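You operate a simulated robot arm through the tools that you are given. There is no shell and no other tool.

Carry out the task below with a simulated robot arm. There is one attempt and no reset: what you move stays moved.

TASK
Put things in order on the bare end of the long desk. At the end: the green glasses case stands on top of the white worksheet (marked "SOUNDS"); the yellow flask stands where the orange drying sachet stood; the orange drying sachet from the bare end of the long desk stands where the white refill carton stood; the white refill carton from the bare end of the long desk stands where the green glasses case stood; whatever was shut is shut again. Leave all else as you found it, and nothing knocked over.
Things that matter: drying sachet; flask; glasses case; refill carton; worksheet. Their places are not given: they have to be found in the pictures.

It is judged by the outcome, as a careful person would: the job done as asked, and still so three seconds after it is handed in. It fails if anything else is knocked over, pushed out of place, dropped, spilled or broken.

THE ROBOT
A 7-joint arm with a two-finger parallel gripper, fixed in place. Base frame: the origin is at the foot of the arm, x ahead of it, y to its left, z up; the work surface is at about z = 0. Readings come in m, degrees, newtons and seconds.
With the tool pointing down near the work surface it reaches from about 0.22 to 0.58 m from the base axis. Its first joint turns from -66.0 to 66.0 degrees. Payload 2.5 kg.
The TCP is the grasp point between the finger pads, 0.023 m short of the fingertips. In the tool frame z runs along the fingers and y along their closing line. The gripper opens to 0.094 m. The fingers are 0.038 m wide and 0.01 m thick; the gripper's body (0.054 by 0.096 m) begins 0.039 m behind the TCP.
Orientation is that of the tool frame in the base frame, as a unit quaternion [x, y, z, w]. With the fingers straight down and closing along the base's y, the tool's x points along the base's -x, its y along +y and its z along -z.

THE INTERFACE
- The arm moves only by the tool send_rows. Its argument "rows" is text: rows parted by semicolons, each of 7 numbers parted by spaces: the turn, a rotation vector about the base's x, y, z in units of 8 degrees (1.0 is 8 degrees), then the shift along the base's x, y, z in units of 25 mm (1.0 is 25 mm), then the finger opening in m, from 0 to 0.094. In form: rx ry rz tx ty tz jaw; .... A call has 1 to 20 rows; each row shifts and turns the commanded pose from where the row before left it. A call with a number of a shift or a turn outside -1 to 1 is refused whole. Rows are played at 5 a second. More than 0.05 m and 8.6 degrees between two rows, or a gripper value outside its range, and nothing of the call is played. A pose out of reach is approached as far as the arm can. The call stops where the force on the tool passes 40 N (or 10 N more than at its start, if that is more) or the arm is blocked; 0.2 s more then pass. Each finger travels about 0.108 m/s and halts on what it meets, pressing with about 36 N; the grip force reading is that of the motor and also rises with nothing between the fingers. The clock runs only during rows and for 0.2 s after the last one: add rows that do not move to give the fingers time. It gives the time, the measured TCP pose, the force on the tool (base axes), the opening and the grip force at its end, in the units of the frame above (readings bear some noise), with the torque about the TCP (base axes, N m) and any sound that the robot's microphone picked up.
- Cameras (640 x 400 px; columns grow to the right, rows downward): "scene" is fixed at [0.105, -0.4096, 0.5259]; the picture's right is [0.91, -0.42, 0.00], its down [-0.31, -0.67, -0.67] and it looks along [0.29, 0.61, -0.74] (base axes); focal length 247 px, centre (320, 200). "wrist" rides on the gripper at [0.086, 0.016, -0.075] in the tool frame; the picture's right is [-0.18, 0.98, 0.00], its down [-0.58, -0.11, -0.81] and it looks along [-0.79, -0.15, 0.59] (tool axes); focal length 243 px, centre (320, 200).
- snapshot(camera): a new picture of that camera. It takes no simulated time.
- point_at(camera, pixels): there is no depth. For up to 12 entries [column, row, z] of the newest picture of that camera ("zoom" is the newest enlarged one), the place [x, y] in the base frame at which the ray of that pixel passes the height z, good to about 0.002 m. It takes no simulated time.
- enlarge(camera, box): a new picture of the part [left, top, right, bottom] of that camera's present view, enlarged. It takes no simulated time.
- close_job(): hands the job in; it is judged then, once.

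Open the gripper and draw the arm clear of the work before you hand the job in, unless the task says otherwise.

The tools are called as a command line: name --argument value ..., lists and objects as JSON in quotes. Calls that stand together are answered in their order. send_rows: Moves the arm, as the interface text tells. Its arguments: {"type":"object","properties":{"rows":{"type":"string"}},"required":["rows"]} The other tools are called the same way: snapshot (camera) takes a picture; point_at (camera, pixels) gives the place at which the rays of pixels pass given heights; enlarge (camera, box) takes an enlarged picture of a part of a camera's view; close_job () hands the job in.

At the start:

```text
t: 0.0
tool_pos: [0.4553, 0.0156, 0.2808]
tcp_rot: [0.0, 1.0, 0.0, 0.0]
wrist_force: [0.0, -0.7, 0.0]
moment: [0.02, 0.0, -0.03]
grip_width: 0.0942
grasp_force: 0.0
```

scene: 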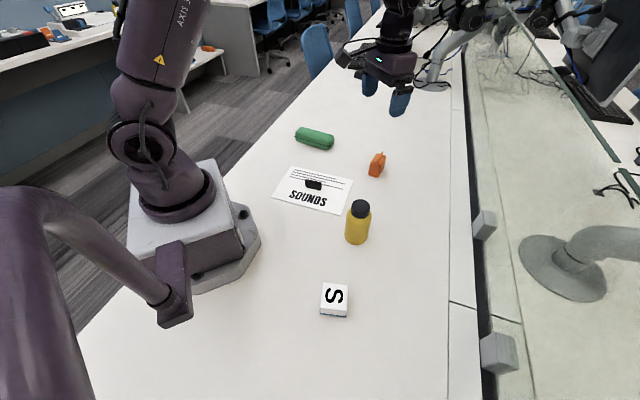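
wrist: 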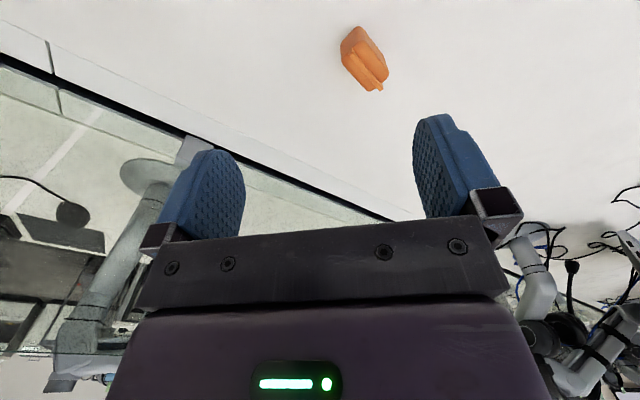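

The scene picture shows the green case near (314,138), the orange sachet near (377,164), the worksheet near (312,190), the yellow flask near (358,222) and a white carton near (334,300). I'll enlarge these areas to see details.

enlarge --camera "scene" --box '[260, 110, 420, 210]'

enlarge --camera "scene" --box '[270, 180, 430, 340]'

```text
4.00 times, centred on (340, 160) of scene
```

zoom: 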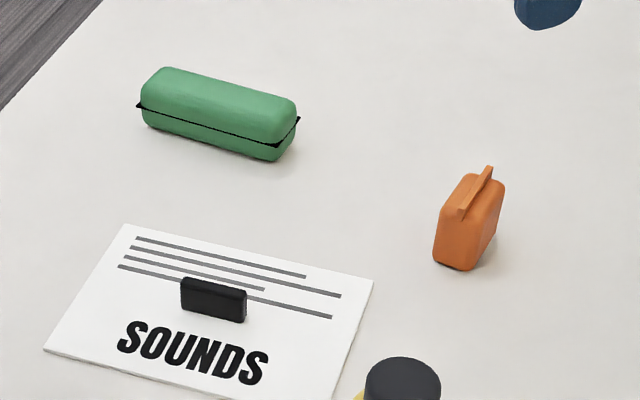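

```text
2.50 times, centred on (350, 260) of scene
```

zoom: 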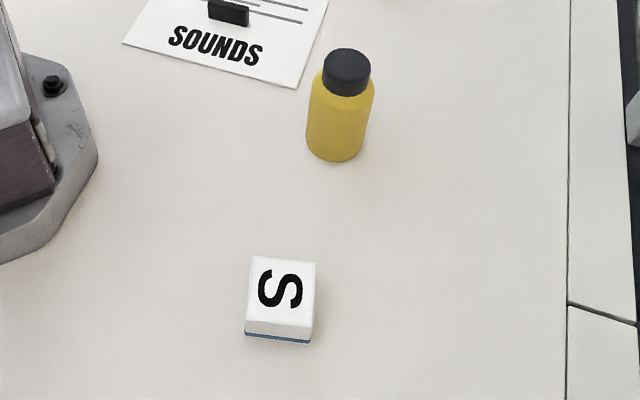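

I measure candidate base points of each object on the desk and at guessed heights from the scene picture.

point_at --camera "scene" --pixels '[[296.5, 141, 0], [328.5, 150, 0], [368.25, 175.5, 0], [377.5, 177.5, 0], [384.25, 169.5, 0], [356, 244, 0], [344.8, 238, 0], [368.5, 239, 0], [320, 314.8, 0], [345.6, 317.6, 0], [347.2, 310.8, 0.03], [320, 308, 0.03]]'

point_at --camera "scene" --pixels '[[291.25, 166, 0], [353.25, 179.75, 0], [270.75, 197.5, 0], [338, 214, 0], [306.25, 187.25, 0], [320.75, 190.75, 0], [322.8, 282.4, 0.03], [348.4, 284.8, 0.03], [322.8, 282.4, 0.04], [348.4, 284.8, 0.04], [347.2, 310.8, 0.04], [320, 308, 0.04]]'

```text
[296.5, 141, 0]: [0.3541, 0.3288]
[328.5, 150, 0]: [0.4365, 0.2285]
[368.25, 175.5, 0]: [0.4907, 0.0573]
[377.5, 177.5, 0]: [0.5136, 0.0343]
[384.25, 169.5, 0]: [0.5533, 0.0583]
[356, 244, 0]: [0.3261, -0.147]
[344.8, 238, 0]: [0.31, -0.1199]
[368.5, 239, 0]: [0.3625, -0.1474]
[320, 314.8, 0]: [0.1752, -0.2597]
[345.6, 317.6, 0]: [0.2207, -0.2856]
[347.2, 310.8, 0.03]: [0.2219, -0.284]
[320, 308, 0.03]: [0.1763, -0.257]
```

```text
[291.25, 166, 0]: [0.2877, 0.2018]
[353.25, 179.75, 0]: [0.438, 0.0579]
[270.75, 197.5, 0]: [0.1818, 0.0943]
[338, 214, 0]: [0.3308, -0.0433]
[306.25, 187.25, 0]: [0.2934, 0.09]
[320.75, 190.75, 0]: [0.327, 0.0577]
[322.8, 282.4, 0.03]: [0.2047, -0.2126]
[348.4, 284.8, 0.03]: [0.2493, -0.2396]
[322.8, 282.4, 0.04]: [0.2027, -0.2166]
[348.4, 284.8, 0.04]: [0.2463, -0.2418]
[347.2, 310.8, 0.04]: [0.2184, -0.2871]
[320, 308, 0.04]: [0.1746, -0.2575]
```

The measurements give the worksheet about 0.21 x 0.15 m centred near (0.31, 0.08) with a small black block in its middle. The case lies from about (0.354,0.329) to (0.437,0.229). I'll move the wrist camera to look at the case along its length from a safe height.

send_rows --rows "0 0 -0.452 -0.314 0.969 -0.229 0.094;0 0 -0.452 -0.314 0.969 -0.229 0.094;0 0 -0.452 -0.314 0.969 -0.229 0.094;0 0 -0.452 -0.314 0.969 -0.229 0.094;0 0 -0.452 -0.314 0.969 -0.229 0.094;0 0 -0.452 -0.314 0.969 -0.229 0.094;0 0 -0.452 -0.314 0.969 -0.229 0.094;0 0 -0.452 -0.314 0.969 -0.229 0.094;0 0 -0.452 -0.314 0.969 -0.229 0.094;0 0 -0.452 -0.314 0.969 -0.229 0.094;0 0 -0.452 -0.314 0.969 -0.229 0.094;0 0 -0.452 -0.314 0.969 -0.229 0.094;0 0 -0.452 -0.314 0.969 -0.229 0.094;0 0 -0.452 -0.314 0.969 -0.229 0.094;0 0 0 0 0 0 0.094;0 0 0 0 0 0 0.094"

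snapshot --camera "wrist"

snapshot --camera "scene"

```text
t: 3.4
tool_pos: [0.3446, 0.3545, 0.2018]
tcp_rot: [0.428, 0.904, 0.0, 0.0]
wrist_force: [0.0, 0.5, -0.7]
moment: [-0.04, 0.01, 0.05]
grip_width: 0.0941
grasp_force: 0.1
```

```text
taken
```

wrist: 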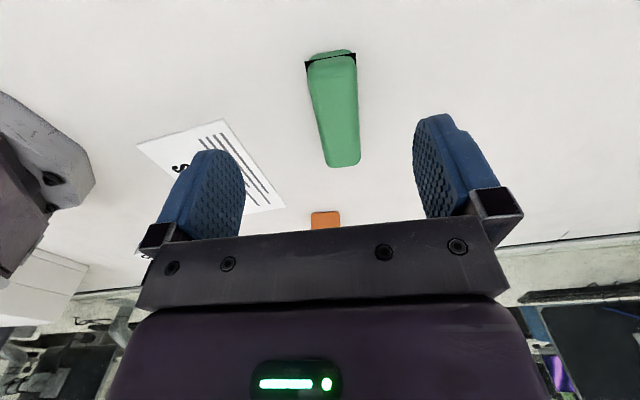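

```text
taken
```

scene: 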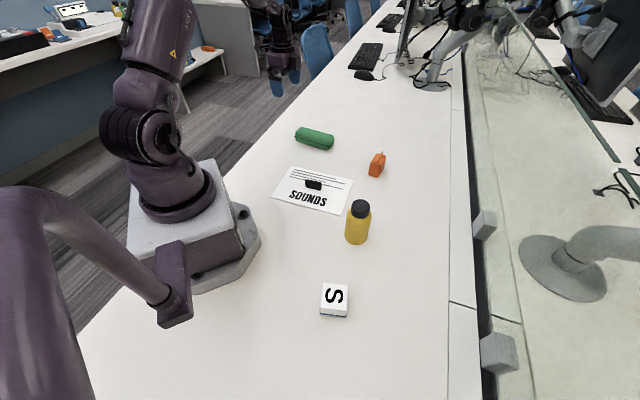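

The wrist picture shows the case at about (335,108), seen end-on. I enlarge it to get its width, ends and seam.

enlarge --camera "wrist" --box '[250, 30, 410, 190]'

```text
2.50 times, centred on (330, 110) of wrist
```

zoom: 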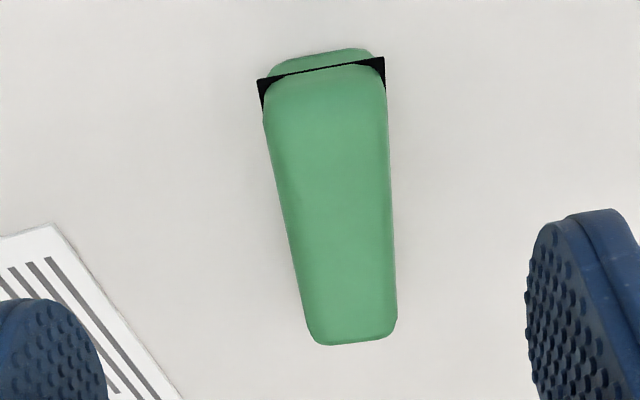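

I query the case's near-end base points, seam corners and far top corners at several heights.

point_at --camera "zoom" --pixels '[[272, 62, 0.0], [375, 52, 0.0], [258, 80, 0.02], [384, 58, 0.02], [318, 343, 0.04], [392, 335, 0.04], [318, 343, 0.0], [392, 335, 0.0], [265, 120, 0.04], [387, 100, 0.04], [298, 290, 0.03], [397, 290, 0.03]]'

```text
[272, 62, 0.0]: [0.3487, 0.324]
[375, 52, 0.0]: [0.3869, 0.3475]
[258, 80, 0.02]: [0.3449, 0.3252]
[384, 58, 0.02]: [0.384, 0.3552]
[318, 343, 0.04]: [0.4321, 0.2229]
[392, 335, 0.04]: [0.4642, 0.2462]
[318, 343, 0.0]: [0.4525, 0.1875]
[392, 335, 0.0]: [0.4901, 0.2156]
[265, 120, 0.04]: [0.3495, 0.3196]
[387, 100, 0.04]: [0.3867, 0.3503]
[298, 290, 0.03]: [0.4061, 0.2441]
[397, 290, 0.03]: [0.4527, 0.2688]
```

I check the case's height from the scene camera using its back upper edge around (301,127)-(334,135), and gather flask and sachet top points.

point_at --camera "scene" --pixels '[[303, 127, 0.04], [333, 134.5, 0.04], [303, 127, 0.05], [333, 134.5, 0.05], [318, 130.5, 0.04], [318, 130.5, 0.05], [357, 206, 0.1], [357, 206, 0.12], [346.4, 226, 0.03], [370, 226, 0.03], [377, 160, 0.05], [377, 160, 0.06]]'

enlarge --camera "scene" --box '[335, 140, 415, 190]'

enlarge --camera "scene" --box '[318, 190, 398, 250]'

enlarge --camera "scene" --box '[264, 160, 360, 220]'

enlarge --camera "scene" --box '[300, 270, 370, 330]'

```text
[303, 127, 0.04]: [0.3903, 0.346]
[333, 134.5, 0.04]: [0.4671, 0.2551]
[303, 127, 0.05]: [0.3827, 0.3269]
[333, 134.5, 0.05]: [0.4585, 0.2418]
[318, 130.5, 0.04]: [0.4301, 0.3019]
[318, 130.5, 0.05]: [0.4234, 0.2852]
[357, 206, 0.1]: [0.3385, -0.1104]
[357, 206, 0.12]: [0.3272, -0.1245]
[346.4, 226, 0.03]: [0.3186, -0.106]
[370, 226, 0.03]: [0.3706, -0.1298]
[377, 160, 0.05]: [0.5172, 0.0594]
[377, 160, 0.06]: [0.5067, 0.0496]
```

```text
8.00 times, centred on (375, 165) of scene
```

zoom: 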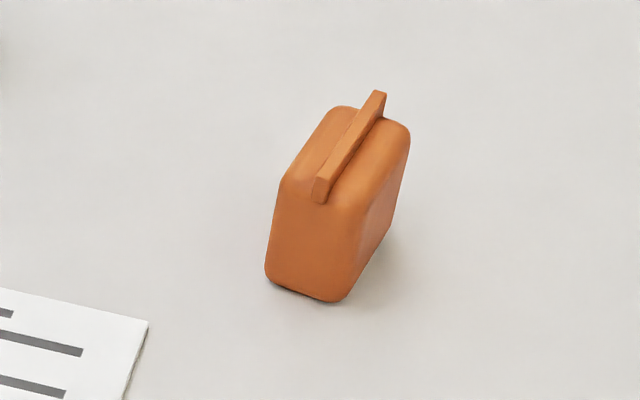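

```text
6.67 times, centred on (358, 220) of scene
```

zoom: 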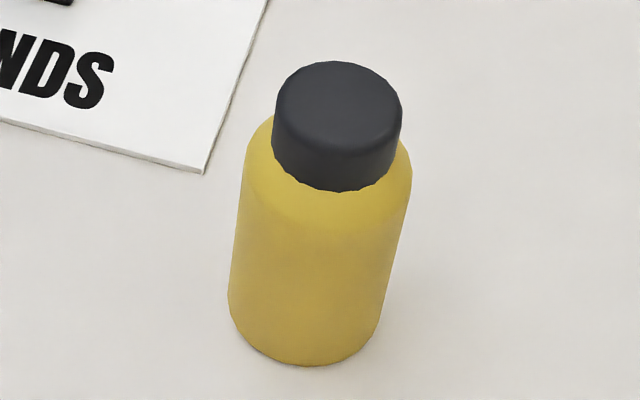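

```text
6.67 times, centred on (312, 190) of scene
```

zoom: 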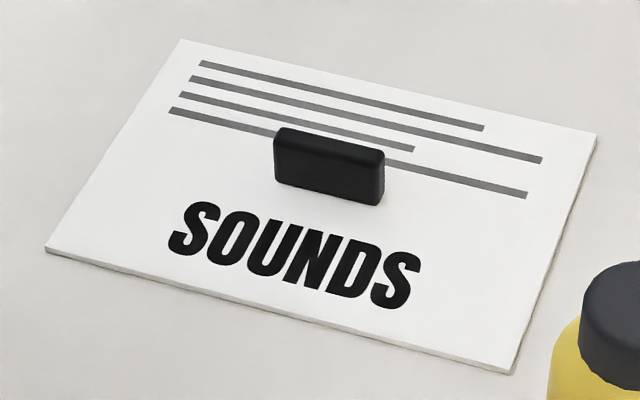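

```text
6.67 times, centred on (335, 300) of scene
```

zoom: 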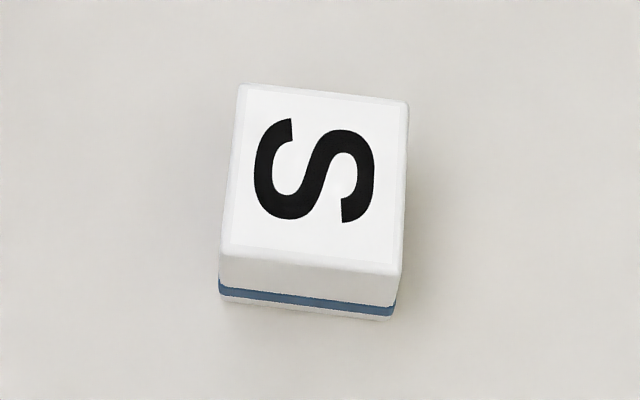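

The sheet is a thin board with a black block standing in its middle. I get accurate positions for the sheet corners and block, the sachet, the flask and the carton.

point_at --camera "scene" --pixels '[[291, 165.7, 0.003], [353.5, 180, 0.003], [270.75, 197.3, 0.003], [340.6, 215.5, 0.003], [305.4, 187.6, 0.003], [321, 190.9, 0.003], [321.6, 182.8, 0.02], [306.2, 179.05, 0.02], [321.6, 182.8, 0.025], [306.2, 179.05, 0.025]]'

point_at --camera "scene" --pixels '[[368.2, 175, 0.0], [376.9, 177.7, 0.0], [383.5, 169.5, 0.0], [370.1, 162.8, 0.055], [380.6, 166.3, 0.055], [376.0, 153.6, 0.055], [386.2, 156.3, 0.055], [375, 163.5, 0.065], [382.2, 151.8, 0.065], [375, 163.5, 0.07], [382.2, 151.8, 0.07]]'

point_at --camera "scene" --pixels '[[319.6, 314.8, 0.0], [344.2, 317.9, 0.0], [319.9, 308.2, 0.04], [345.2, 311.2, 0.04], [322.9, 282.5, 0.04], [347.9, 285.3, 0.04], [319.9, 308.2, 0.05], [345.2, 311.2, 0.05], [322.9, 282.5, 0.05], [347.9, 285.3, 0.05]]'

point_at --camera "scene" --pixels '[[344.3, 237, 0], [375, 230, 0], [355.5, 244.9, 0], [363, 244, 0], [351, 243.2, 0], [361, 199.2, 0.12], [359, 218.5, 0.1], [349.3, 206.5, 0.12], [370.3, 207.8, 0.12], [355, 214, 0.12], [367, 243, 0]]'

```text
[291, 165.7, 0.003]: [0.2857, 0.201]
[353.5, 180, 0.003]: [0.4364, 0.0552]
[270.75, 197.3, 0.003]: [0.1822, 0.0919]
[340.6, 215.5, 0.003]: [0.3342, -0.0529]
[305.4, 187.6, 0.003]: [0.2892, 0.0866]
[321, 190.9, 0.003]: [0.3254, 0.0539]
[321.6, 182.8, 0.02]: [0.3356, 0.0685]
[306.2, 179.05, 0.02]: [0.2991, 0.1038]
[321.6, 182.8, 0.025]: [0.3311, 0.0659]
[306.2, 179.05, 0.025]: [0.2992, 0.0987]
```

```text
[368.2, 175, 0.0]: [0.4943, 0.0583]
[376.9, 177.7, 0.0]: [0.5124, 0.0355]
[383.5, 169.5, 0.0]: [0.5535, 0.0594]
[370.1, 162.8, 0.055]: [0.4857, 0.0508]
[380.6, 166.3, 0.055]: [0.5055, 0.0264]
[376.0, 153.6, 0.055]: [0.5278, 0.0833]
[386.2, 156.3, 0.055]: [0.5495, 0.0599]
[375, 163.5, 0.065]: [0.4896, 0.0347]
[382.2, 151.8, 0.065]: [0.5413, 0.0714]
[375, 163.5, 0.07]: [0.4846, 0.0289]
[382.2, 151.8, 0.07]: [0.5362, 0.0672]
```

```text
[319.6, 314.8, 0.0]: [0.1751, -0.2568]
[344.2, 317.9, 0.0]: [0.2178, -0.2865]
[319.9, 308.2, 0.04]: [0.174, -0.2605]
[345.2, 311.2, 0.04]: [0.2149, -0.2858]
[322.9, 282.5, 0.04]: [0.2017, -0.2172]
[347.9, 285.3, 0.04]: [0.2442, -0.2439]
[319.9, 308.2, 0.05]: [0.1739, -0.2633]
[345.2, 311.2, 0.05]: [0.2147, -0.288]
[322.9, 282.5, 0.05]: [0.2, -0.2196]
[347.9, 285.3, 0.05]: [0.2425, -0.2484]
```

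```text
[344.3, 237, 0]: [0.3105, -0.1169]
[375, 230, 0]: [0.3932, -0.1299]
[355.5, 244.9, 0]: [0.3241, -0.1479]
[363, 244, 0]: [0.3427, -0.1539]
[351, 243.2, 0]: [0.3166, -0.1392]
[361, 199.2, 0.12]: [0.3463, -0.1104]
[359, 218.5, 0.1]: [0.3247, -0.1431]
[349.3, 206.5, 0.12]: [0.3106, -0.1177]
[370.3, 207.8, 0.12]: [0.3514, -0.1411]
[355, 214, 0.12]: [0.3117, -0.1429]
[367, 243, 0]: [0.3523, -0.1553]
```

From the fits: the sheet's centre is about (0.31,0.074) with its long side along −44°, and the case's centre is about (0.408,0.287) with its length along −50°, height about 0.04. I move over the case at z 0.10 and look again before descending.

send_rows --rows "0 0 0 0.511 -0.54 -0.815 0.094;0 0 0 0.511 -0.54 -0.815 0.094;0 0 0 0.511 -0.54 -0.815 0.094;0 0 0 0.511 -0.54 -0.815 0.094;0 0 0 0.511 -0.54 -0.815 0.094;0 0 0 0 0 0 0.094;0 0 0 0 0 0 0.094"

snapshot --camera "wrist"

enlarge --camera "scene" --box '[260, 80, 420, 180]'

```text
t: 5.0
tool_pos: [0.4107, 0.2867, 0.0988]
tcp_rot: [0.429, 0.903, 0.0, 0.0]
wrist_force: [0.3, 0.1, -0.7]
moment: [0.01, 0.03, -0.03]
grip_width: 0.0941
grasp_force: 0.2
```

```text
taken
```

wrist: 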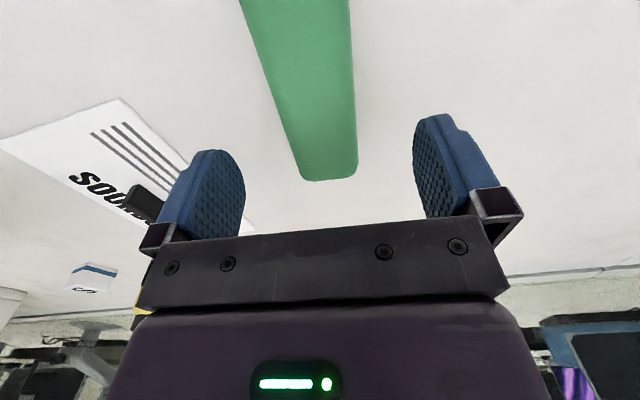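

```text
4.00 times, centred on (340, 130) of scene
```

zoom: 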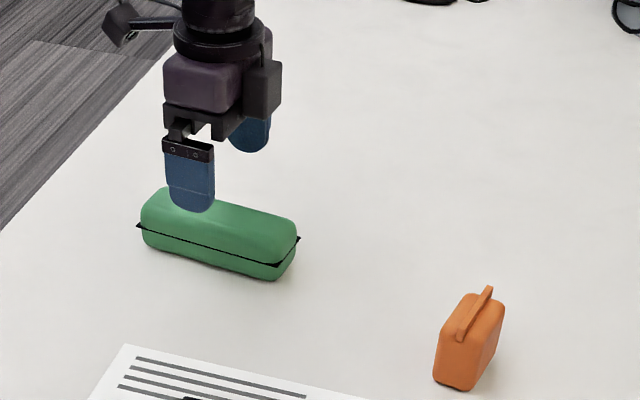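

The fingers straddle the case well in the wrist view (left finger (215,195), right (447,165), case between (300-357,178)). I check the edges' positions to centre the grasp.

point_at --camera "wrist" --pixels '[[302, 180, 0.035], [355, 178, 0.035], [272, 100, 0.03], [356, 100, 0.03], [248, 30, 0.03], [351, 30, 0.03]]'

enlarge --camera "wrist" --box '[220, 0, 420, 200]'

```text
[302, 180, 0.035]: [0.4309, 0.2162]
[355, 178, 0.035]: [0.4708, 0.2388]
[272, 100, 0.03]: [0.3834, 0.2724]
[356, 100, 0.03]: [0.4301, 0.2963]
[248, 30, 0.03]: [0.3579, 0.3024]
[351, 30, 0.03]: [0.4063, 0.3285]
```

```text
2.00 times, centred on (320, 100) of wrist
```

zoom: 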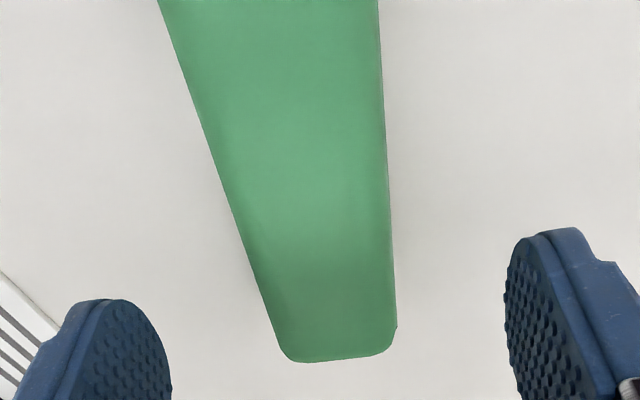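

The case runs between the fingers with about 3 mm offset. I shift slightly, descend to z 0.030 so the pads span both the lid and base, and then close.

send_rows --rows "0 0 0 -0.09 -0.08 -0.69 0.094;0 0 0 0 0 -0.69 0.094;0 0 0 0 0 -0.69 0.094;0 0 0 0 0 -0.69 0.094;0 0 0 0 0 0 0.094;0 0 0 0 0 0 0.094"

enlarge --camera "scene" --box '[260, 80, 420, 180]'

snapshot --camera "wrist"

```text
t: 6.4
tool_pos: [0.4065, 0.2847, 0.0301]
tcp_rot: [0.428, 0.904, 0.001, 0.0]
wrist_force: [-0.2, 0.1, -0.6]
moment: [-0.01, -0.02, -0.01]
grip_width: 0.0941
grasp_force: 0.1
```

```text
4.00 times, centred on (340, 130) of scene
```

zoom: 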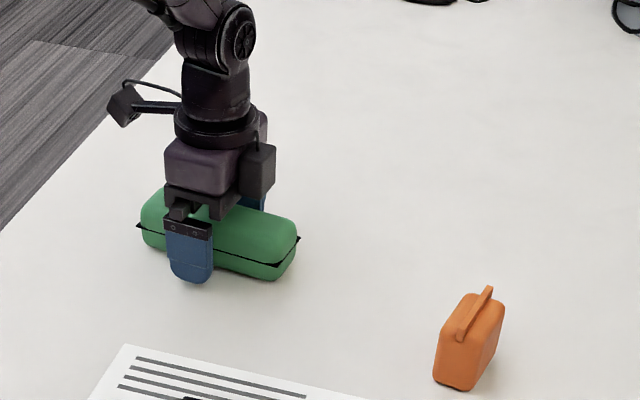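

```text
taken
```

wrist: 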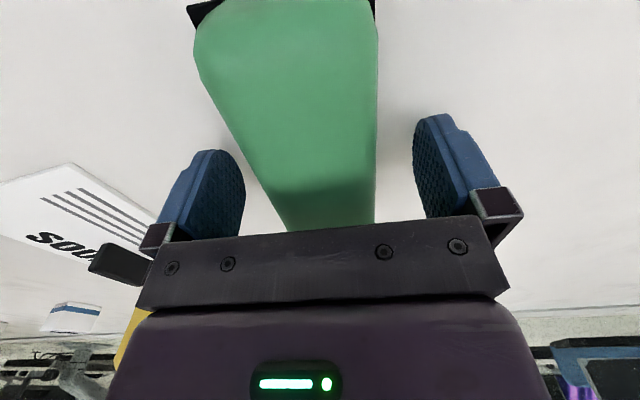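

The fingers straddle the case centrally without touching it. I close the gripper on it.

send_rows --rows "0 0 0 0 0 0 0.07;0 0 0 0 0 0 0.055;0 0 0 0 0 0 0.04;0 0 0 0 0 0 0.035;0 0 0 0 0 0 0.035;0 0 0 0 0 0 0.035"

snapshot --camera "wrist"

```text
t: 7.8
tool_pos: [0.4078, 0.2841, 0.0304]
tcp_rot: [0.428, 0.904, 0.0, -0.001]
wrist_force: [0.4, -0.4, 1.3]
moment: [0.0, 0.05, -0.08]
grip_width: 0.0498
grasp_force: 36.4
```

```text
taken
```

wrist: 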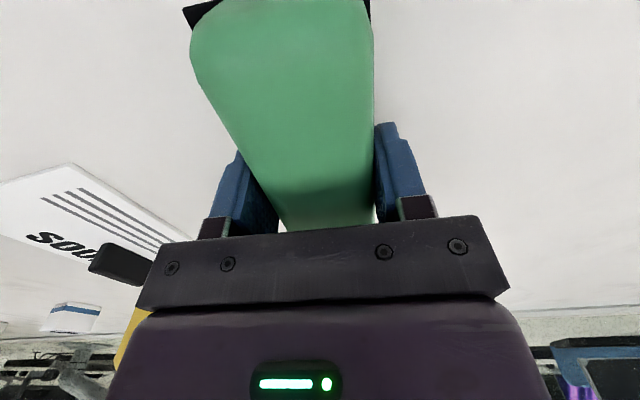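

The case is held at 0.0498 m opening with 36 N. I lift it straight up and check that it stays shut and level.

send_rows --rows "0 0 0 0 0 0.4 0.035;0 0 0 0 0 0.7 0.035;0 0 0 0 0 0.9 0.035;0 0 0 0 0 0.9 0.035;0 0 0 0 0 0.7 0.035;0 0 0 0 0 0 0.035"

enlarge --camera "scene" --box '[240, 50, 400, 150]'

snapshot --camera "wrist"

```text
t: 9.2
tool_pos: [0.4087, 0.2853, 0.1196]
tcp_rot: [0.428, 0.904, 0.0, 0.0]
wrist_force: [-0.1, 0.1, -1.6]
moment: [-0.03, 0.03, 0.02]
grip_width: 0.0498
grasp_force: 36.3
```

```text
4.00 times, centred on (320, 100) of scene
```

zoom: 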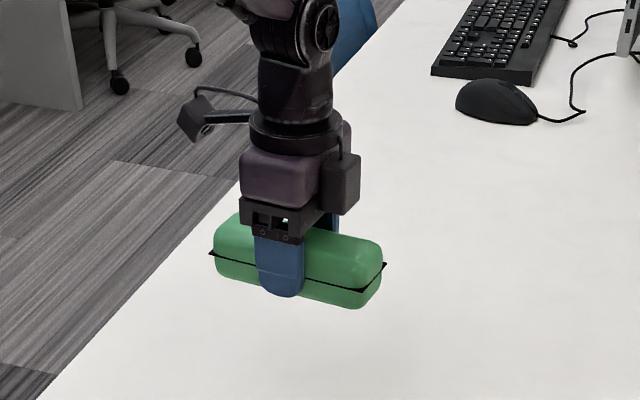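

```text
taken
```

wrist: 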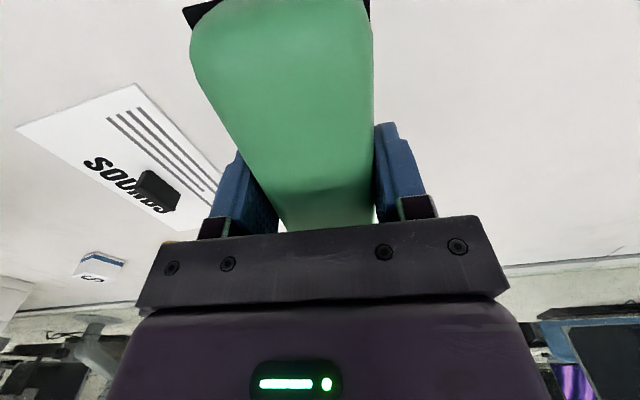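

The case is held level and shut. I check whether the finger sits at the case's middle by measuring the held case's seam corners and the fingertip in this scene view.

point_at --camera "scene" --pixels '[[292, 112.5, 0.11], [336.75, 116.25, 0.11], [295.5, 119, 0.092], [331.5, 127, 0.092], [304, 121, 0.1], [316, 124, 0.1], [310.75, 124.3, 0.0966]]'

point_at --camera "wrist" --pixels '[[183, 10, 0.11], [371, 5, 0.11], [192, 50, 0.12], [192, 50, 0.13], [372, 30, 0.13]]'

```text
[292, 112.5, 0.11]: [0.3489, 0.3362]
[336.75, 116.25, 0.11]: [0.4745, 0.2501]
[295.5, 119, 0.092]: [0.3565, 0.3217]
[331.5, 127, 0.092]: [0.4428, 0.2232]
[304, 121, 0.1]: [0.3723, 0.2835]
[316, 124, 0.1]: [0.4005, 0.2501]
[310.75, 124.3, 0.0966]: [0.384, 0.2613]
```

```text
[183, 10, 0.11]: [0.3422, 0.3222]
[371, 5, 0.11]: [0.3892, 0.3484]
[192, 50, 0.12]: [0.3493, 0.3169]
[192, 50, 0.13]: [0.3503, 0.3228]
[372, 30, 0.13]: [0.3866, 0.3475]
```

The grasp is within a few mm of the case's middle. I carry it at z 0.12 to above the sheet's end nearer the flask, turning it by 96.5° so that it lies across the sheet beside the black block.

send_rows --rows "0 0 0.861 -0.139 -0.7474 0 0.035;0 0 0.861 -0.139 -0.7474 0 0.035;0 0 0.861 -0.139 -0.7474 0 0.035;0 0 0.861 -0.139 -0.7474 0 0.035;0 0 0.861 -0.139 -0.7474 0 0.035;0 0 0.861 -0.139 -0.7474 0 0.035;0 0 0.861 -0.139 -0.7474 0 0.035;0 0 0.861 -0.139 -0.7474 0 0.035;0 0 0.861 -0.139 -0.7474 0 0.035;0 0 0.861 -0.139 -0.7474 0 0.035;0 0 0.861 -0.139 -0.7474 0 0.035;0 0 0.861 -0.139 -0.7474 0 0.035;0 0 0.861 -0.139 -0.7474 0 0.035;0 0 0.861 -0.139 -0.7474 0 0.035;0 0 0 0 0 0 0.035;0 0 0 0 0 0 0.035"

snapshot --camera "scene"

snapshot --camera "wrist"

```text
t: 12.6
tool_pos: [0.3573, 0.022, 0.1194]
tcp_rot: [-0.389, 0.921, -0.001, -0.001]
wrist_force: [-0.3, -0.2, -0.9]
moment: [0.02, 0.02, -0.03]
grip_width: 0.0496
grasp_force: 35.9
```

```text
taken
```

scene: 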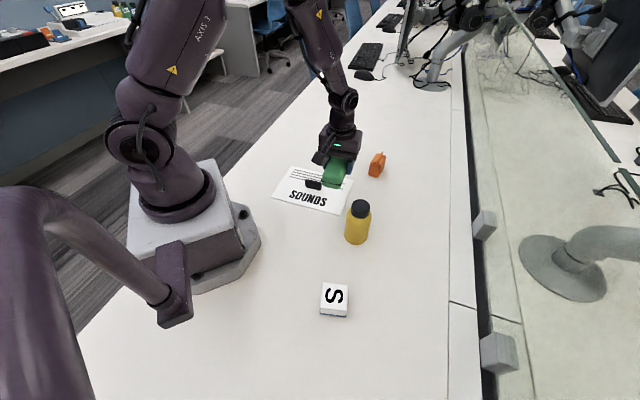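

```text
taken
```

wrist: 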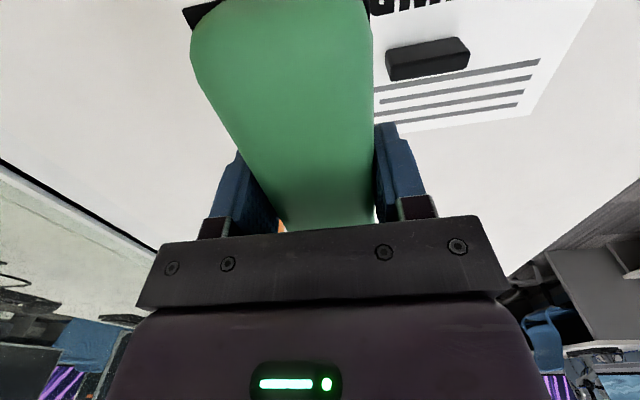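

The case is over the sheet's end; the block is at about (427,60) in the wrist view with the sheet's corner at (530,115). I measure the block and corner relative to the tool from this closer view.

enlarge --camera "wrist" --box '[360, 0, 620, 160]'

enlarge --camera "scene" --box '[260, 120, 400, 220]'

```text
2.46 times, centred on (490, 80) of wrist
```

zoom: 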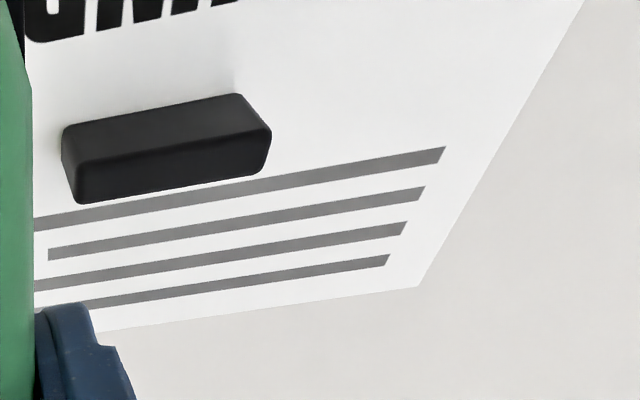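

```text
4.00 times, centred on (330, 170) of scene
```

zoom: 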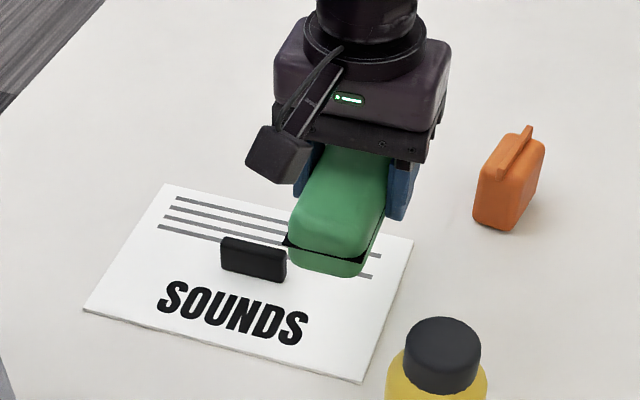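

I convert the block's edges and sheet corner to base coordinates.

point_at --camera "wrist" --pixels '[[529.4, 115.4, 0.004], [385.1, 51.5, 0.004], [456.3, 36.5, 0.004], [392.4, 81.2, 0.025], [466.4, 69.8, 0.025], [391.6, 63.7, 0.025], [469.7, 50.3, 0.025], [375, 137, 0.004], [400, 134.5, 0.004], [596, 0, 0.004]]'

point_at --camera "scene" --pixels '[[353.3, 179.75, 0.004], [340.5, 215, 0.004], [271, 197, 0.004], [291, 166, 0.004]]'

```text
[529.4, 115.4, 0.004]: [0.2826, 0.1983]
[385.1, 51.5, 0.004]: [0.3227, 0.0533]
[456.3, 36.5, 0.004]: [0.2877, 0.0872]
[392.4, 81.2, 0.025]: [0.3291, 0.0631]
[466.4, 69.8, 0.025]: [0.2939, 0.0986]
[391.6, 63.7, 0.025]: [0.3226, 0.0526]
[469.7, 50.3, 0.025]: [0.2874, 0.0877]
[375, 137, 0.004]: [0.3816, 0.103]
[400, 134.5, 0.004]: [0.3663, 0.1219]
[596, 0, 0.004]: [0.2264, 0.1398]
```

```text
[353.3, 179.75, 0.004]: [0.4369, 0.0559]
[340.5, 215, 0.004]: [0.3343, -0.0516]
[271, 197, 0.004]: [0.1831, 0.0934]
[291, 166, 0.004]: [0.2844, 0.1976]
```

The block spans u ≈ −0.027..0.022 along the sheet's long side and the case will span about 0.045..0.095, inside the sheet's ±0.105, so there is clearance. I descend to just above the sheet.

send_rows --rows "0 0 0 0 0 -0.8 0.035;0 0 0 0 0 -0.9 0.035;0 0 0 0 0 -0.8 0.035;0 0 0 0 0 -0.5 0.035;0 0 0 0 0 -0.3 0.035;0 0 0 0 0 0 0.035;0 0 0 0 0 0 0.035"

enlarge --camera "scene" --box '[260, 120, 400, 220]'

snapshot --camera "wrist"

```text
t: 14.2
tool_pos: [0.3595, 0.0214, 0.0385]
tcp_rot: [-0.389, 0.921, 0.0, 0.0]
wrist_force: [-0.5, 0.4, -0.8]
moment: [0.03, 0.01, 0.0]
grip_width: 0.0495
grasp_force: 36.2
```

```text
4.00 times, centred on (330, 170) of scene
```

zoom: 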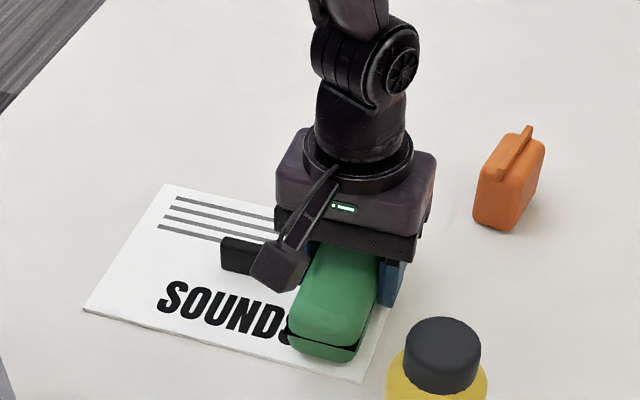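

```text
taken
```

wrist: 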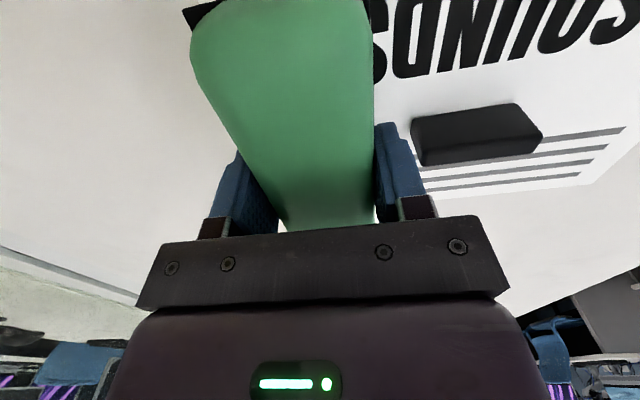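

The case end at zoom (293-355, 345-360) stays inside the sheet's front edge. I lower it gently in 1 mm steps, watching the force.

send_rows --rows "0 0 0 0 0 -0.04 0.035;0 0 0 0 0 -0.04 0.035;0 0 0 0 0 -0.04 0.035;0 0 0 0 0 0 0.035"

```text
t: 15.2
tool_pos: [0.3575, 0.0218, 0.0348]
tcp_rot: [-0.389, 0.921, 0.001, 0.0]
wrist_force: [0.1, -0.4, -1.3]
moment: [0.01, 0.0, -0.04]
grip_width: 0.0499
grasp_force: 36.3
```

No contact yet at z 0.0348 (force −1.3 N is the case's weight). I go on lowering.

send_rows --rows "0 0 0 0 0 -0.03 0.035;0 0 0 0 0 -0.03 0.035;0 0 0 0 0 0 0.035"

```text
t: 16.0
tool_pos: [0.3584, 0.0216, 0.033]
tcp_rot: [-0.389, 0.921, -0.001, 0.001]
wrist_force: [-7.3, -1.7, 26.6]
moment: [0.06, 0.22, 0.07]
grip_width: 0.0499
grasp_force: 36.1
```

Contact shows at 26 N. I relieve it by a half mm, then open the fingers slightly to 0.062.

send_rows --rows "0 0 0 0 0 0.025 0.035;0 0 0 0 0 0 0.035;0 0 0 0 0 0 0.052;0 0 0 0 0 0 0.056;0 0 0 0 0 0 0.062;0 0 0 0 0 0 0.062"

snapshot --camera "wrist"

enlarge --camera "scene" --box '[260, 120, 400, 220]'

```text
t: 17.4
tool_pos: [0.3581, 0.0233, 0.0336]
tcp_rot: [-0.389, 0.921, 0.0, 0.0]
wrist_force: [0.0, 0.7, -1.0]
moment: [0.02, 0.03, -0.04]
grip_width: 0.0618
grasp_force: 0.0
```

```text
taken
```

wrist: 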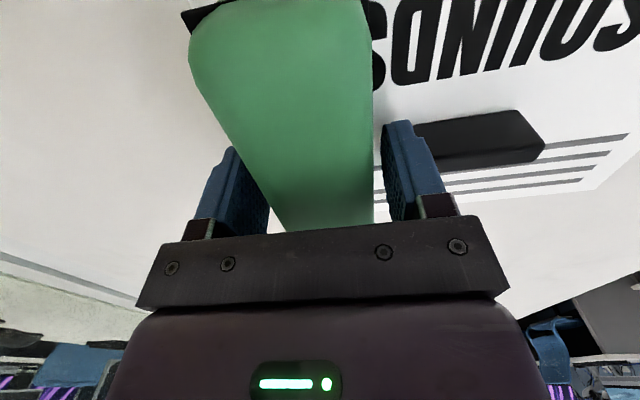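

```text
4.00 times, centred on (330, 170) of scene
```

zoom: 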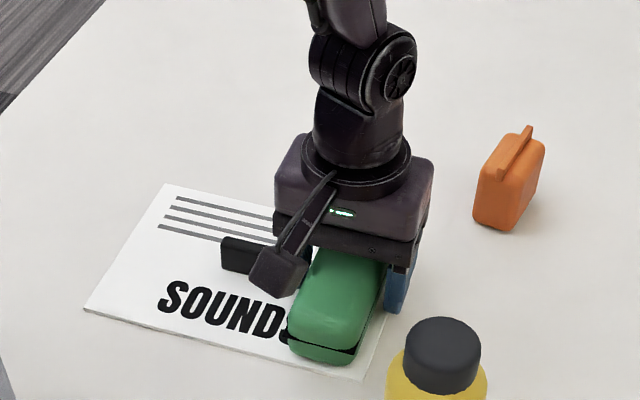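

The case is released onto the sheet and the block is untouched. I lift straight up, well above the flask height, and check the result.

send_rows --rows "0 0 0 0 0 0.4 0.062;0 0 0 0 0 0.7 0.062;0 0 0 0 0 0.95 0.062;0 0 0 0 0 0.95 0.062;0 0 0 0 0 0.95 0.075;0 0 0 0 0 0.95 0.094;0 0 0 0 0 0.95 0.094;0 0 0 0 0 0.95 0.094;0 0 0 0 0 0.7 0.094;0 0 0 0 0 0 0.094"

snapshot --camera "scene"

enlarge --camera "scene" --box '[260, 120, 400, 220]'

point_at --camera "scene" --pixels '[[260, 240, 0.02], [240, 275, 0.02], [190, 325, 0.02], [235, 205, 0.02]]'

```text
t: 19.6
tool_pos: [0.3595, 0.0214, 0.2227]
tcp_rot: [-0.389, 0.921, 0.0, 0.0]
wrist_force: [-1.3, -0.5, -0.4]
moment: [0.02, -0.01, 0.03]
grip_width: 0.0942
grasp_force: 0.2
```

```text
taken
```

scene: 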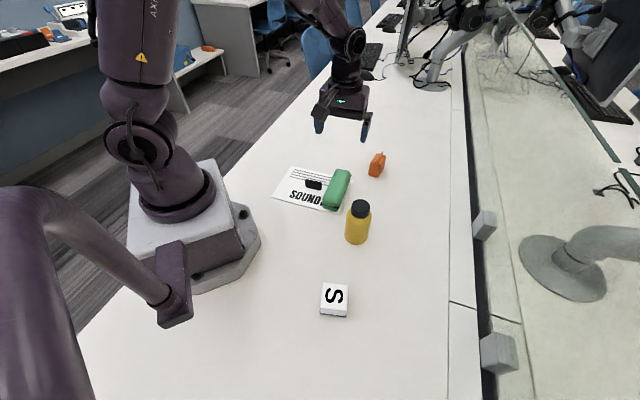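

```text
4.00 times, centred on (330, 170) of scene
```

zoom: 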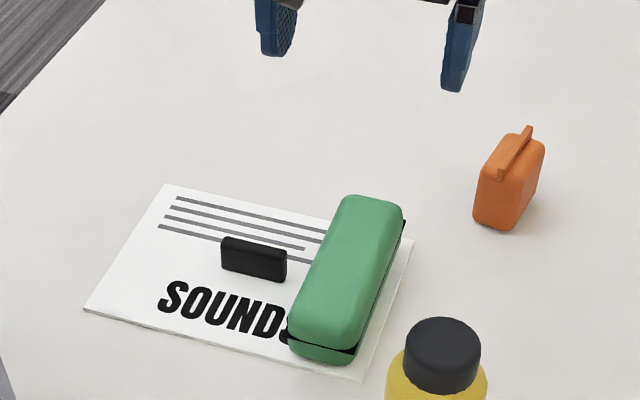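

```text
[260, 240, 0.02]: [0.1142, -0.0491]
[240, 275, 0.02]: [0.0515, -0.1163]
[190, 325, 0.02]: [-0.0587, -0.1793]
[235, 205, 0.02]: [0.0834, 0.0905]
```

The case stands shut on the sheet, clear of the block, and nothing else moved. Next I move at z 0.22 over the carton near (0.209,−0.252), turn to line up with its sides, and come down to z 0.13 to look.

send_rows --rows "0 0 -0.816 -0.498 -0.919 0 0.094;0 0 -0.816 -0.498 -0.919 0 0.094;0 0 -0.816 -0.498 -0.919 0 0.094;0 0 -0.816 -0.498 -0.919 0 0.094;0 0 -0.816 -0.498 -0.919 0 0.094;0 0 -0.816 -0.498 -0.919 0 0.094;0 0 -0.816 -0.498 -0.919 0 0.094;0 0 -0.816 -0.498 -0.919 0 0.094;0 0 -0.816 -0.498 -0.919 0 0.094;0 0 -0.816 -0.498 -0.919 0 0.094;0 0 -0.816 -0.498 -0.919 0 0.094;0 0 -0.816 -0.498 -0.919 0 0.094;0 0 0 0 0 -0.9 0.094;0 0 0 0 0 -0.9 0.094;0 0 0 0 0 -0.9 0.094;0 0 0 0 0 -0.9 0.094;0 0 0 0 0 0 0.094;0 0 0 0 0 0 0.094"

snapshot --camera "wrist"

snapshot --camera "scene"

```text
t: 23.4
tool_pos: [0.2091, -0.2537, 0.1305]
tcp_rot: [0.28, 0.96, 0.0, 0.0]
wrist_force: [-0.1, -0.4, 0.2]
moment: [0.01, -0.01, -0.02]
grip_width: 0.0939
grasp_force: 0.1
```

```text
taken
```

wrist: 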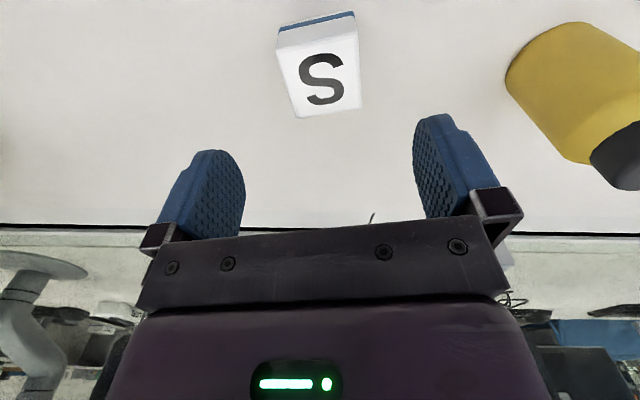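

```text
taken
```

scene: 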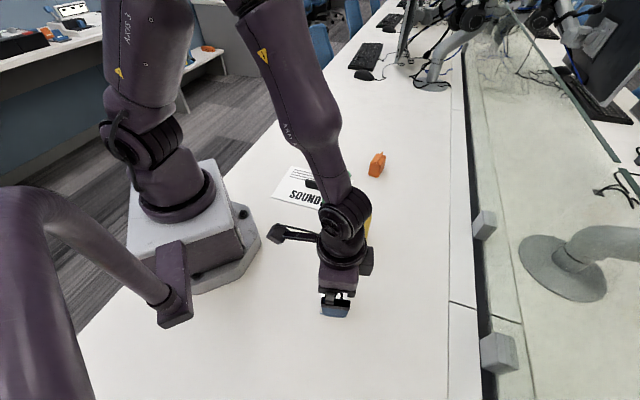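

The carton shows in the wrist view at about (320,65). I enlarge it to locate its edges and height.

enlarge --camera "wrist" --box '[240, 0, 400, 130]'

```text
3.08 times, centred on (320, 65) of wrist
```

zoom: 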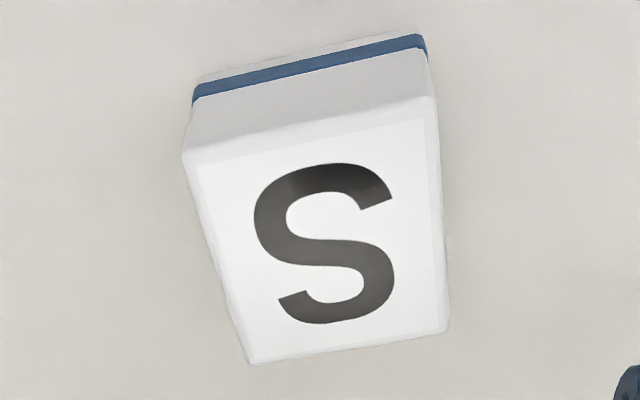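

I query the carton's lower near edge at z 0 and its upper corners at a few heights.

point_at --camera "zoom" --pixels '[[200, 80, 0.0], [420, 33, 0.0], [183, 155, 0.04], [435, 97, 0.04], [250, 362, 0.04], [447, 332, 0.04], [183, 155, 0.035], [435, 97, 0.035], [250, 362, 0.035], [447, 332, 0.035]]'

```text
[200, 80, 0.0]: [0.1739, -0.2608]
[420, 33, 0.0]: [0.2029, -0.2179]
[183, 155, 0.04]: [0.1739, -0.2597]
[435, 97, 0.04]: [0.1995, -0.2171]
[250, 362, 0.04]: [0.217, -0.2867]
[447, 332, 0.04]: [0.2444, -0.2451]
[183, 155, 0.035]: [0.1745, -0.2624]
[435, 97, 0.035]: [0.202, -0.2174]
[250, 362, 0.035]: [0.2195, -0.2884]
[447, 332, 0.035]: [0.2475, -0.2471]
```

The carton is 0.05 × 0.05 × 0.04 m centred at (0.2087,−0.2520), which matches the tool position. I descend to z 0.028 with open fingers.

send_rows --rows "0 0 0 0 0 -0.9 0.094;0 0 0 0 0 -0.9 0.094;0 0 0 0 0 -0.9 0.094;0 0 0 0 0 -0.9 0.094;0 0 0 0 0 -0.516 0.094;0 0 0 0 0 0 0.094;0 0 0 0 0 0 0.094"

snapshot --camera "wrist"

enlarge --camera "scene" --box '[270, 220, 400, 340]'

```text
t: 25.0
tool_pos: [0.2087, -0.2539, 0.0276]
tcp_rot: [0.28, 0.96, 0.0, 0.0]
wrist_force: [0.3, -0.3, -0.4]
moment: [-0.02, -0.02, 0.02]
grip_width: 0.094
grasp_force: 0.1
```

```text
taken
```

wrist: 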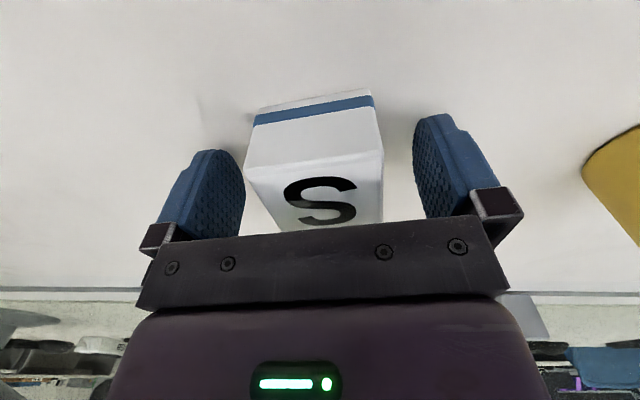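

```text
3.33 times, centred on (335, 280) of scene
```

zoom: 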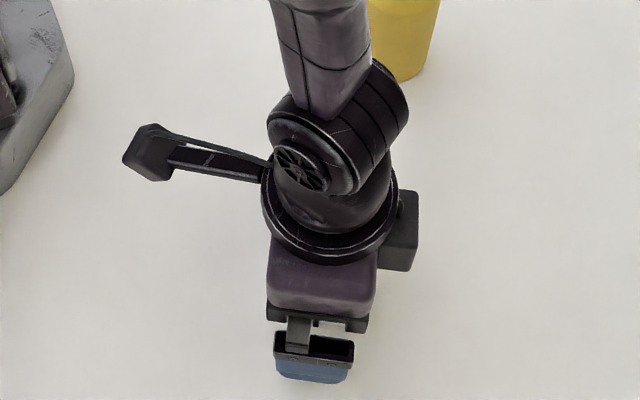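

The carton sits between both fingers. I close and then lift a little.

send_rows --rows "0 0 0 0 0 0 0.07;0 0 0 0 0 0 0.055;0 0 0 0 0 0 0.04;0 0 0 0 0 0 0.035;0 0 0 0 0 0 0.035;0 0 0 0 0 0 0.035"

snapshot --camera "wrist"

```text
t: 26.4
tool_pos: [0.2079, -0.2536, 0.0275]
tcp_rot: [0.281, 0.96, 0.0, 0.0]
wrist_force: [0.1, -0.4, 0.2]
moment: [-0.01, 0.01, 0.0]
grip_width: 0.0516
grasp_force: 35.9
```

```text
taken
```

wrist: 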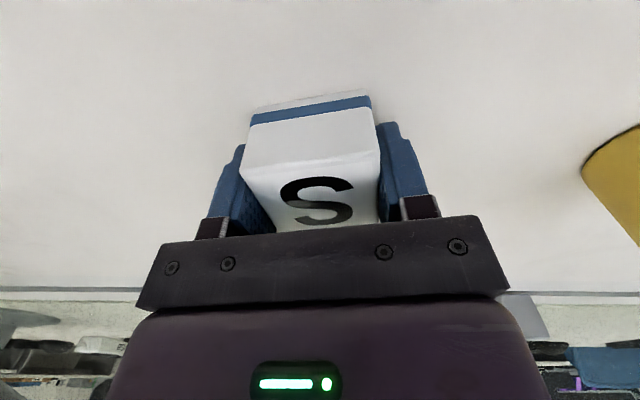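

The carton is held (opening 0.0516). I lift it and check with pictures that it comes up whole.

send_rows --rows "0 0 0 0 0 0.4 0.035;0 0 0 0 0 0.7 0.035;0 0 0 0 0 0.9 0.035;0 0 0 0 0 0.9 0.035;0 0 0 0 0 0.9 0.035;0 0 0 0 0 0.9 0.035;0 0 0 0 0 0.9 0.035;0 0 0 0 0 0.9 0.035;0 0 0 0 0 0.9 0.035;0 0 0 0 0 0.3 0.035;0 0 0 0 0 0 0.035"

snapshot --camera "scene"

snapshot --camera "wrist"

```text
t: 28.8
tool_pos: [0.2094, -0.2521, 0.2227]
tcp_rot: [0.281, 0.96, 0.0, 0.0]
wrist_force: [0.5, -0.4, -0.6]
moment: [-0.02, -0.02, 0.01]
grip_width: 0.0515
grasp_force: 36.2
```

```text
taken
```

scene: 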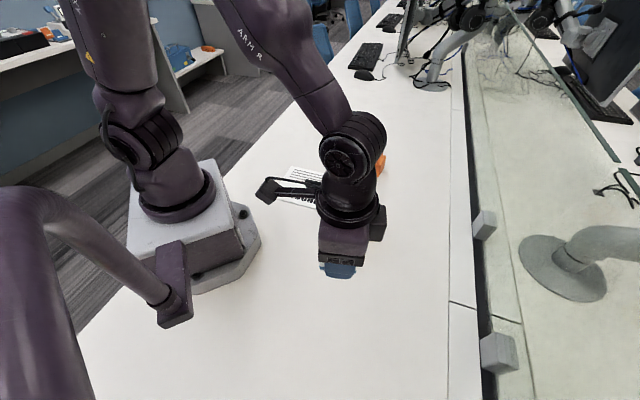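

```text
taken
```

wrist: 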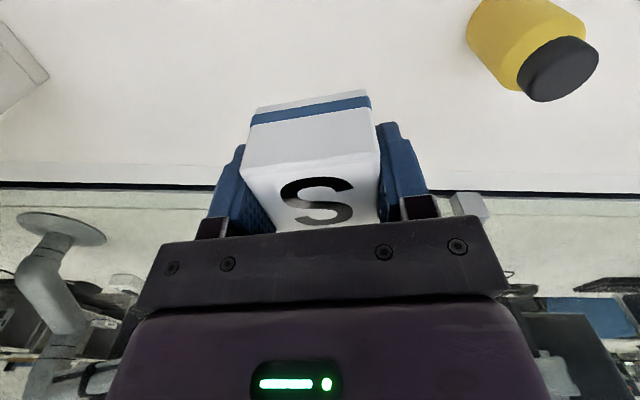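

The carton is whole and held. I carry it at z 0.22, above everything, toward the case's old place near (0.408,0.284).

send_rows --rows "0 0 0 0.3465 0.9317 0 0.035;0 0 0 0.3465 0.9317 0 0.035;0 0 0 0.3465 0.9317 0 0.035;0 0 0 0.3465 0.9317 0 0.035;0 0 0 0.3465 0.9317 0 0.035;0 0 0 0.3465 0.9317 0 0.035;0 0 0 0.3465 0.9317 0 0.035;0 0 0 0.3465 0.9317 0 0.035;0 0 0 0.3465 0.9317 0 0.035;0 0 0 0.3465 0.9317 0 0.035;0 0 0 0.3465 0.9317 0 0.035;0 0 0 0.3465 0.9317 0 0.035;0 0 0 0.3465 0.9317 0 0.035;0 0 0 0.3465 0.9317 0 0.035;0 0 0 0.3465 0.9317 0 0.035;0 0 0 0.3465 0.9317 0 0.035;0 0 0 0.3465 0.9317 0 0.035;0 0 0 0.3465 0.9317 0 0.035;0 0 0 0.3465 0.9317 0 0.035;0 0 0 0.3465 0.9317 0 0.035"

snapshot --camera "scene"

```text
t: 33.0
tool_pos: [0.3822, 0.2132, 0.2218]
tcp_rot: [0.28, 0.96, 0.001, 0.001]
wrist_force: [0.0, -1.0, -0.4]
moment: [0.01, 0.01, 0.01]
grip_width: 0.0513
grasp_force: 36.4
```

```text
taken
```

scene: 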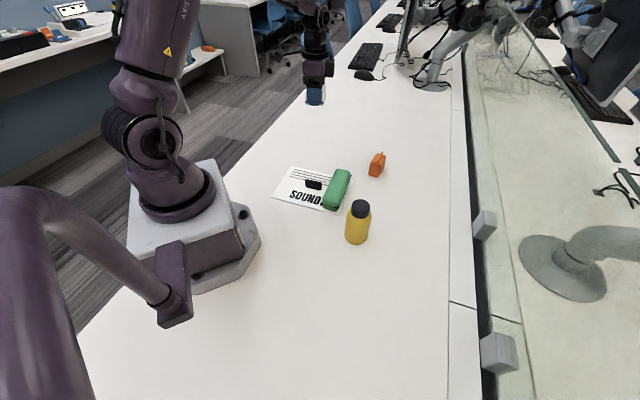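

Nothing was disturbed. I complete the move to above (0.4085,0.2845) and descend to about 3 mm above the desk.

send_rows --rows "0 0 0 0.2625 0.7075 0 0.035;0 0 0 0.2625 0.7075 0 0.035;0 0 0 0.2625 0.7075 0 0.035;0 0 0 0.2625 0.7075 0 0.035;0 0 0 0 0 -0.9 0.035;0 0 0 0 0 -0.95 0.035;0 0 0 0 0 -0.95 0.035;0 0 0 0 0 -0.95 0.035;0 0 0 0 0 -0.95 0.035;0 0 0 0 0 -0.95 0.035;0 0 0 0 0 -0.9 0.035;0 0 0 0 0 -0.7 0.035;0 0 0 0 0 -0.33 0.035;0 0 0 0 0 0 0.035;0 0 0 0 0 0 0.035"

snapshot --camera "wrist"

enlarge --camera "scene" --box '[260, 80, 420, 180]'

```text
t: 36.2
tool_pos: [0.4097, 0.2836, 0.0323]
tcp_rot: [0.28, 0.96, 0.0, 0.0]
wrist_force: [0.6, 0.5, 0.5]
moment: [-0.01, 0.0, -0.03]
grip_width: 0.0517
grasp_force: 36.0
```

```text
taken
```

wrist: 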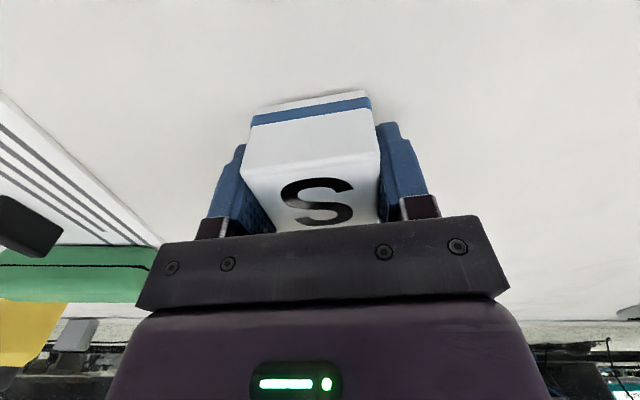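

```text
4.00 times, centred on (340, 130) of scene
```

zoom: 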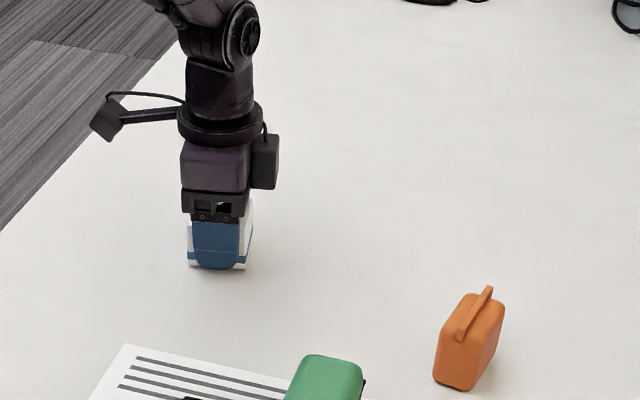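

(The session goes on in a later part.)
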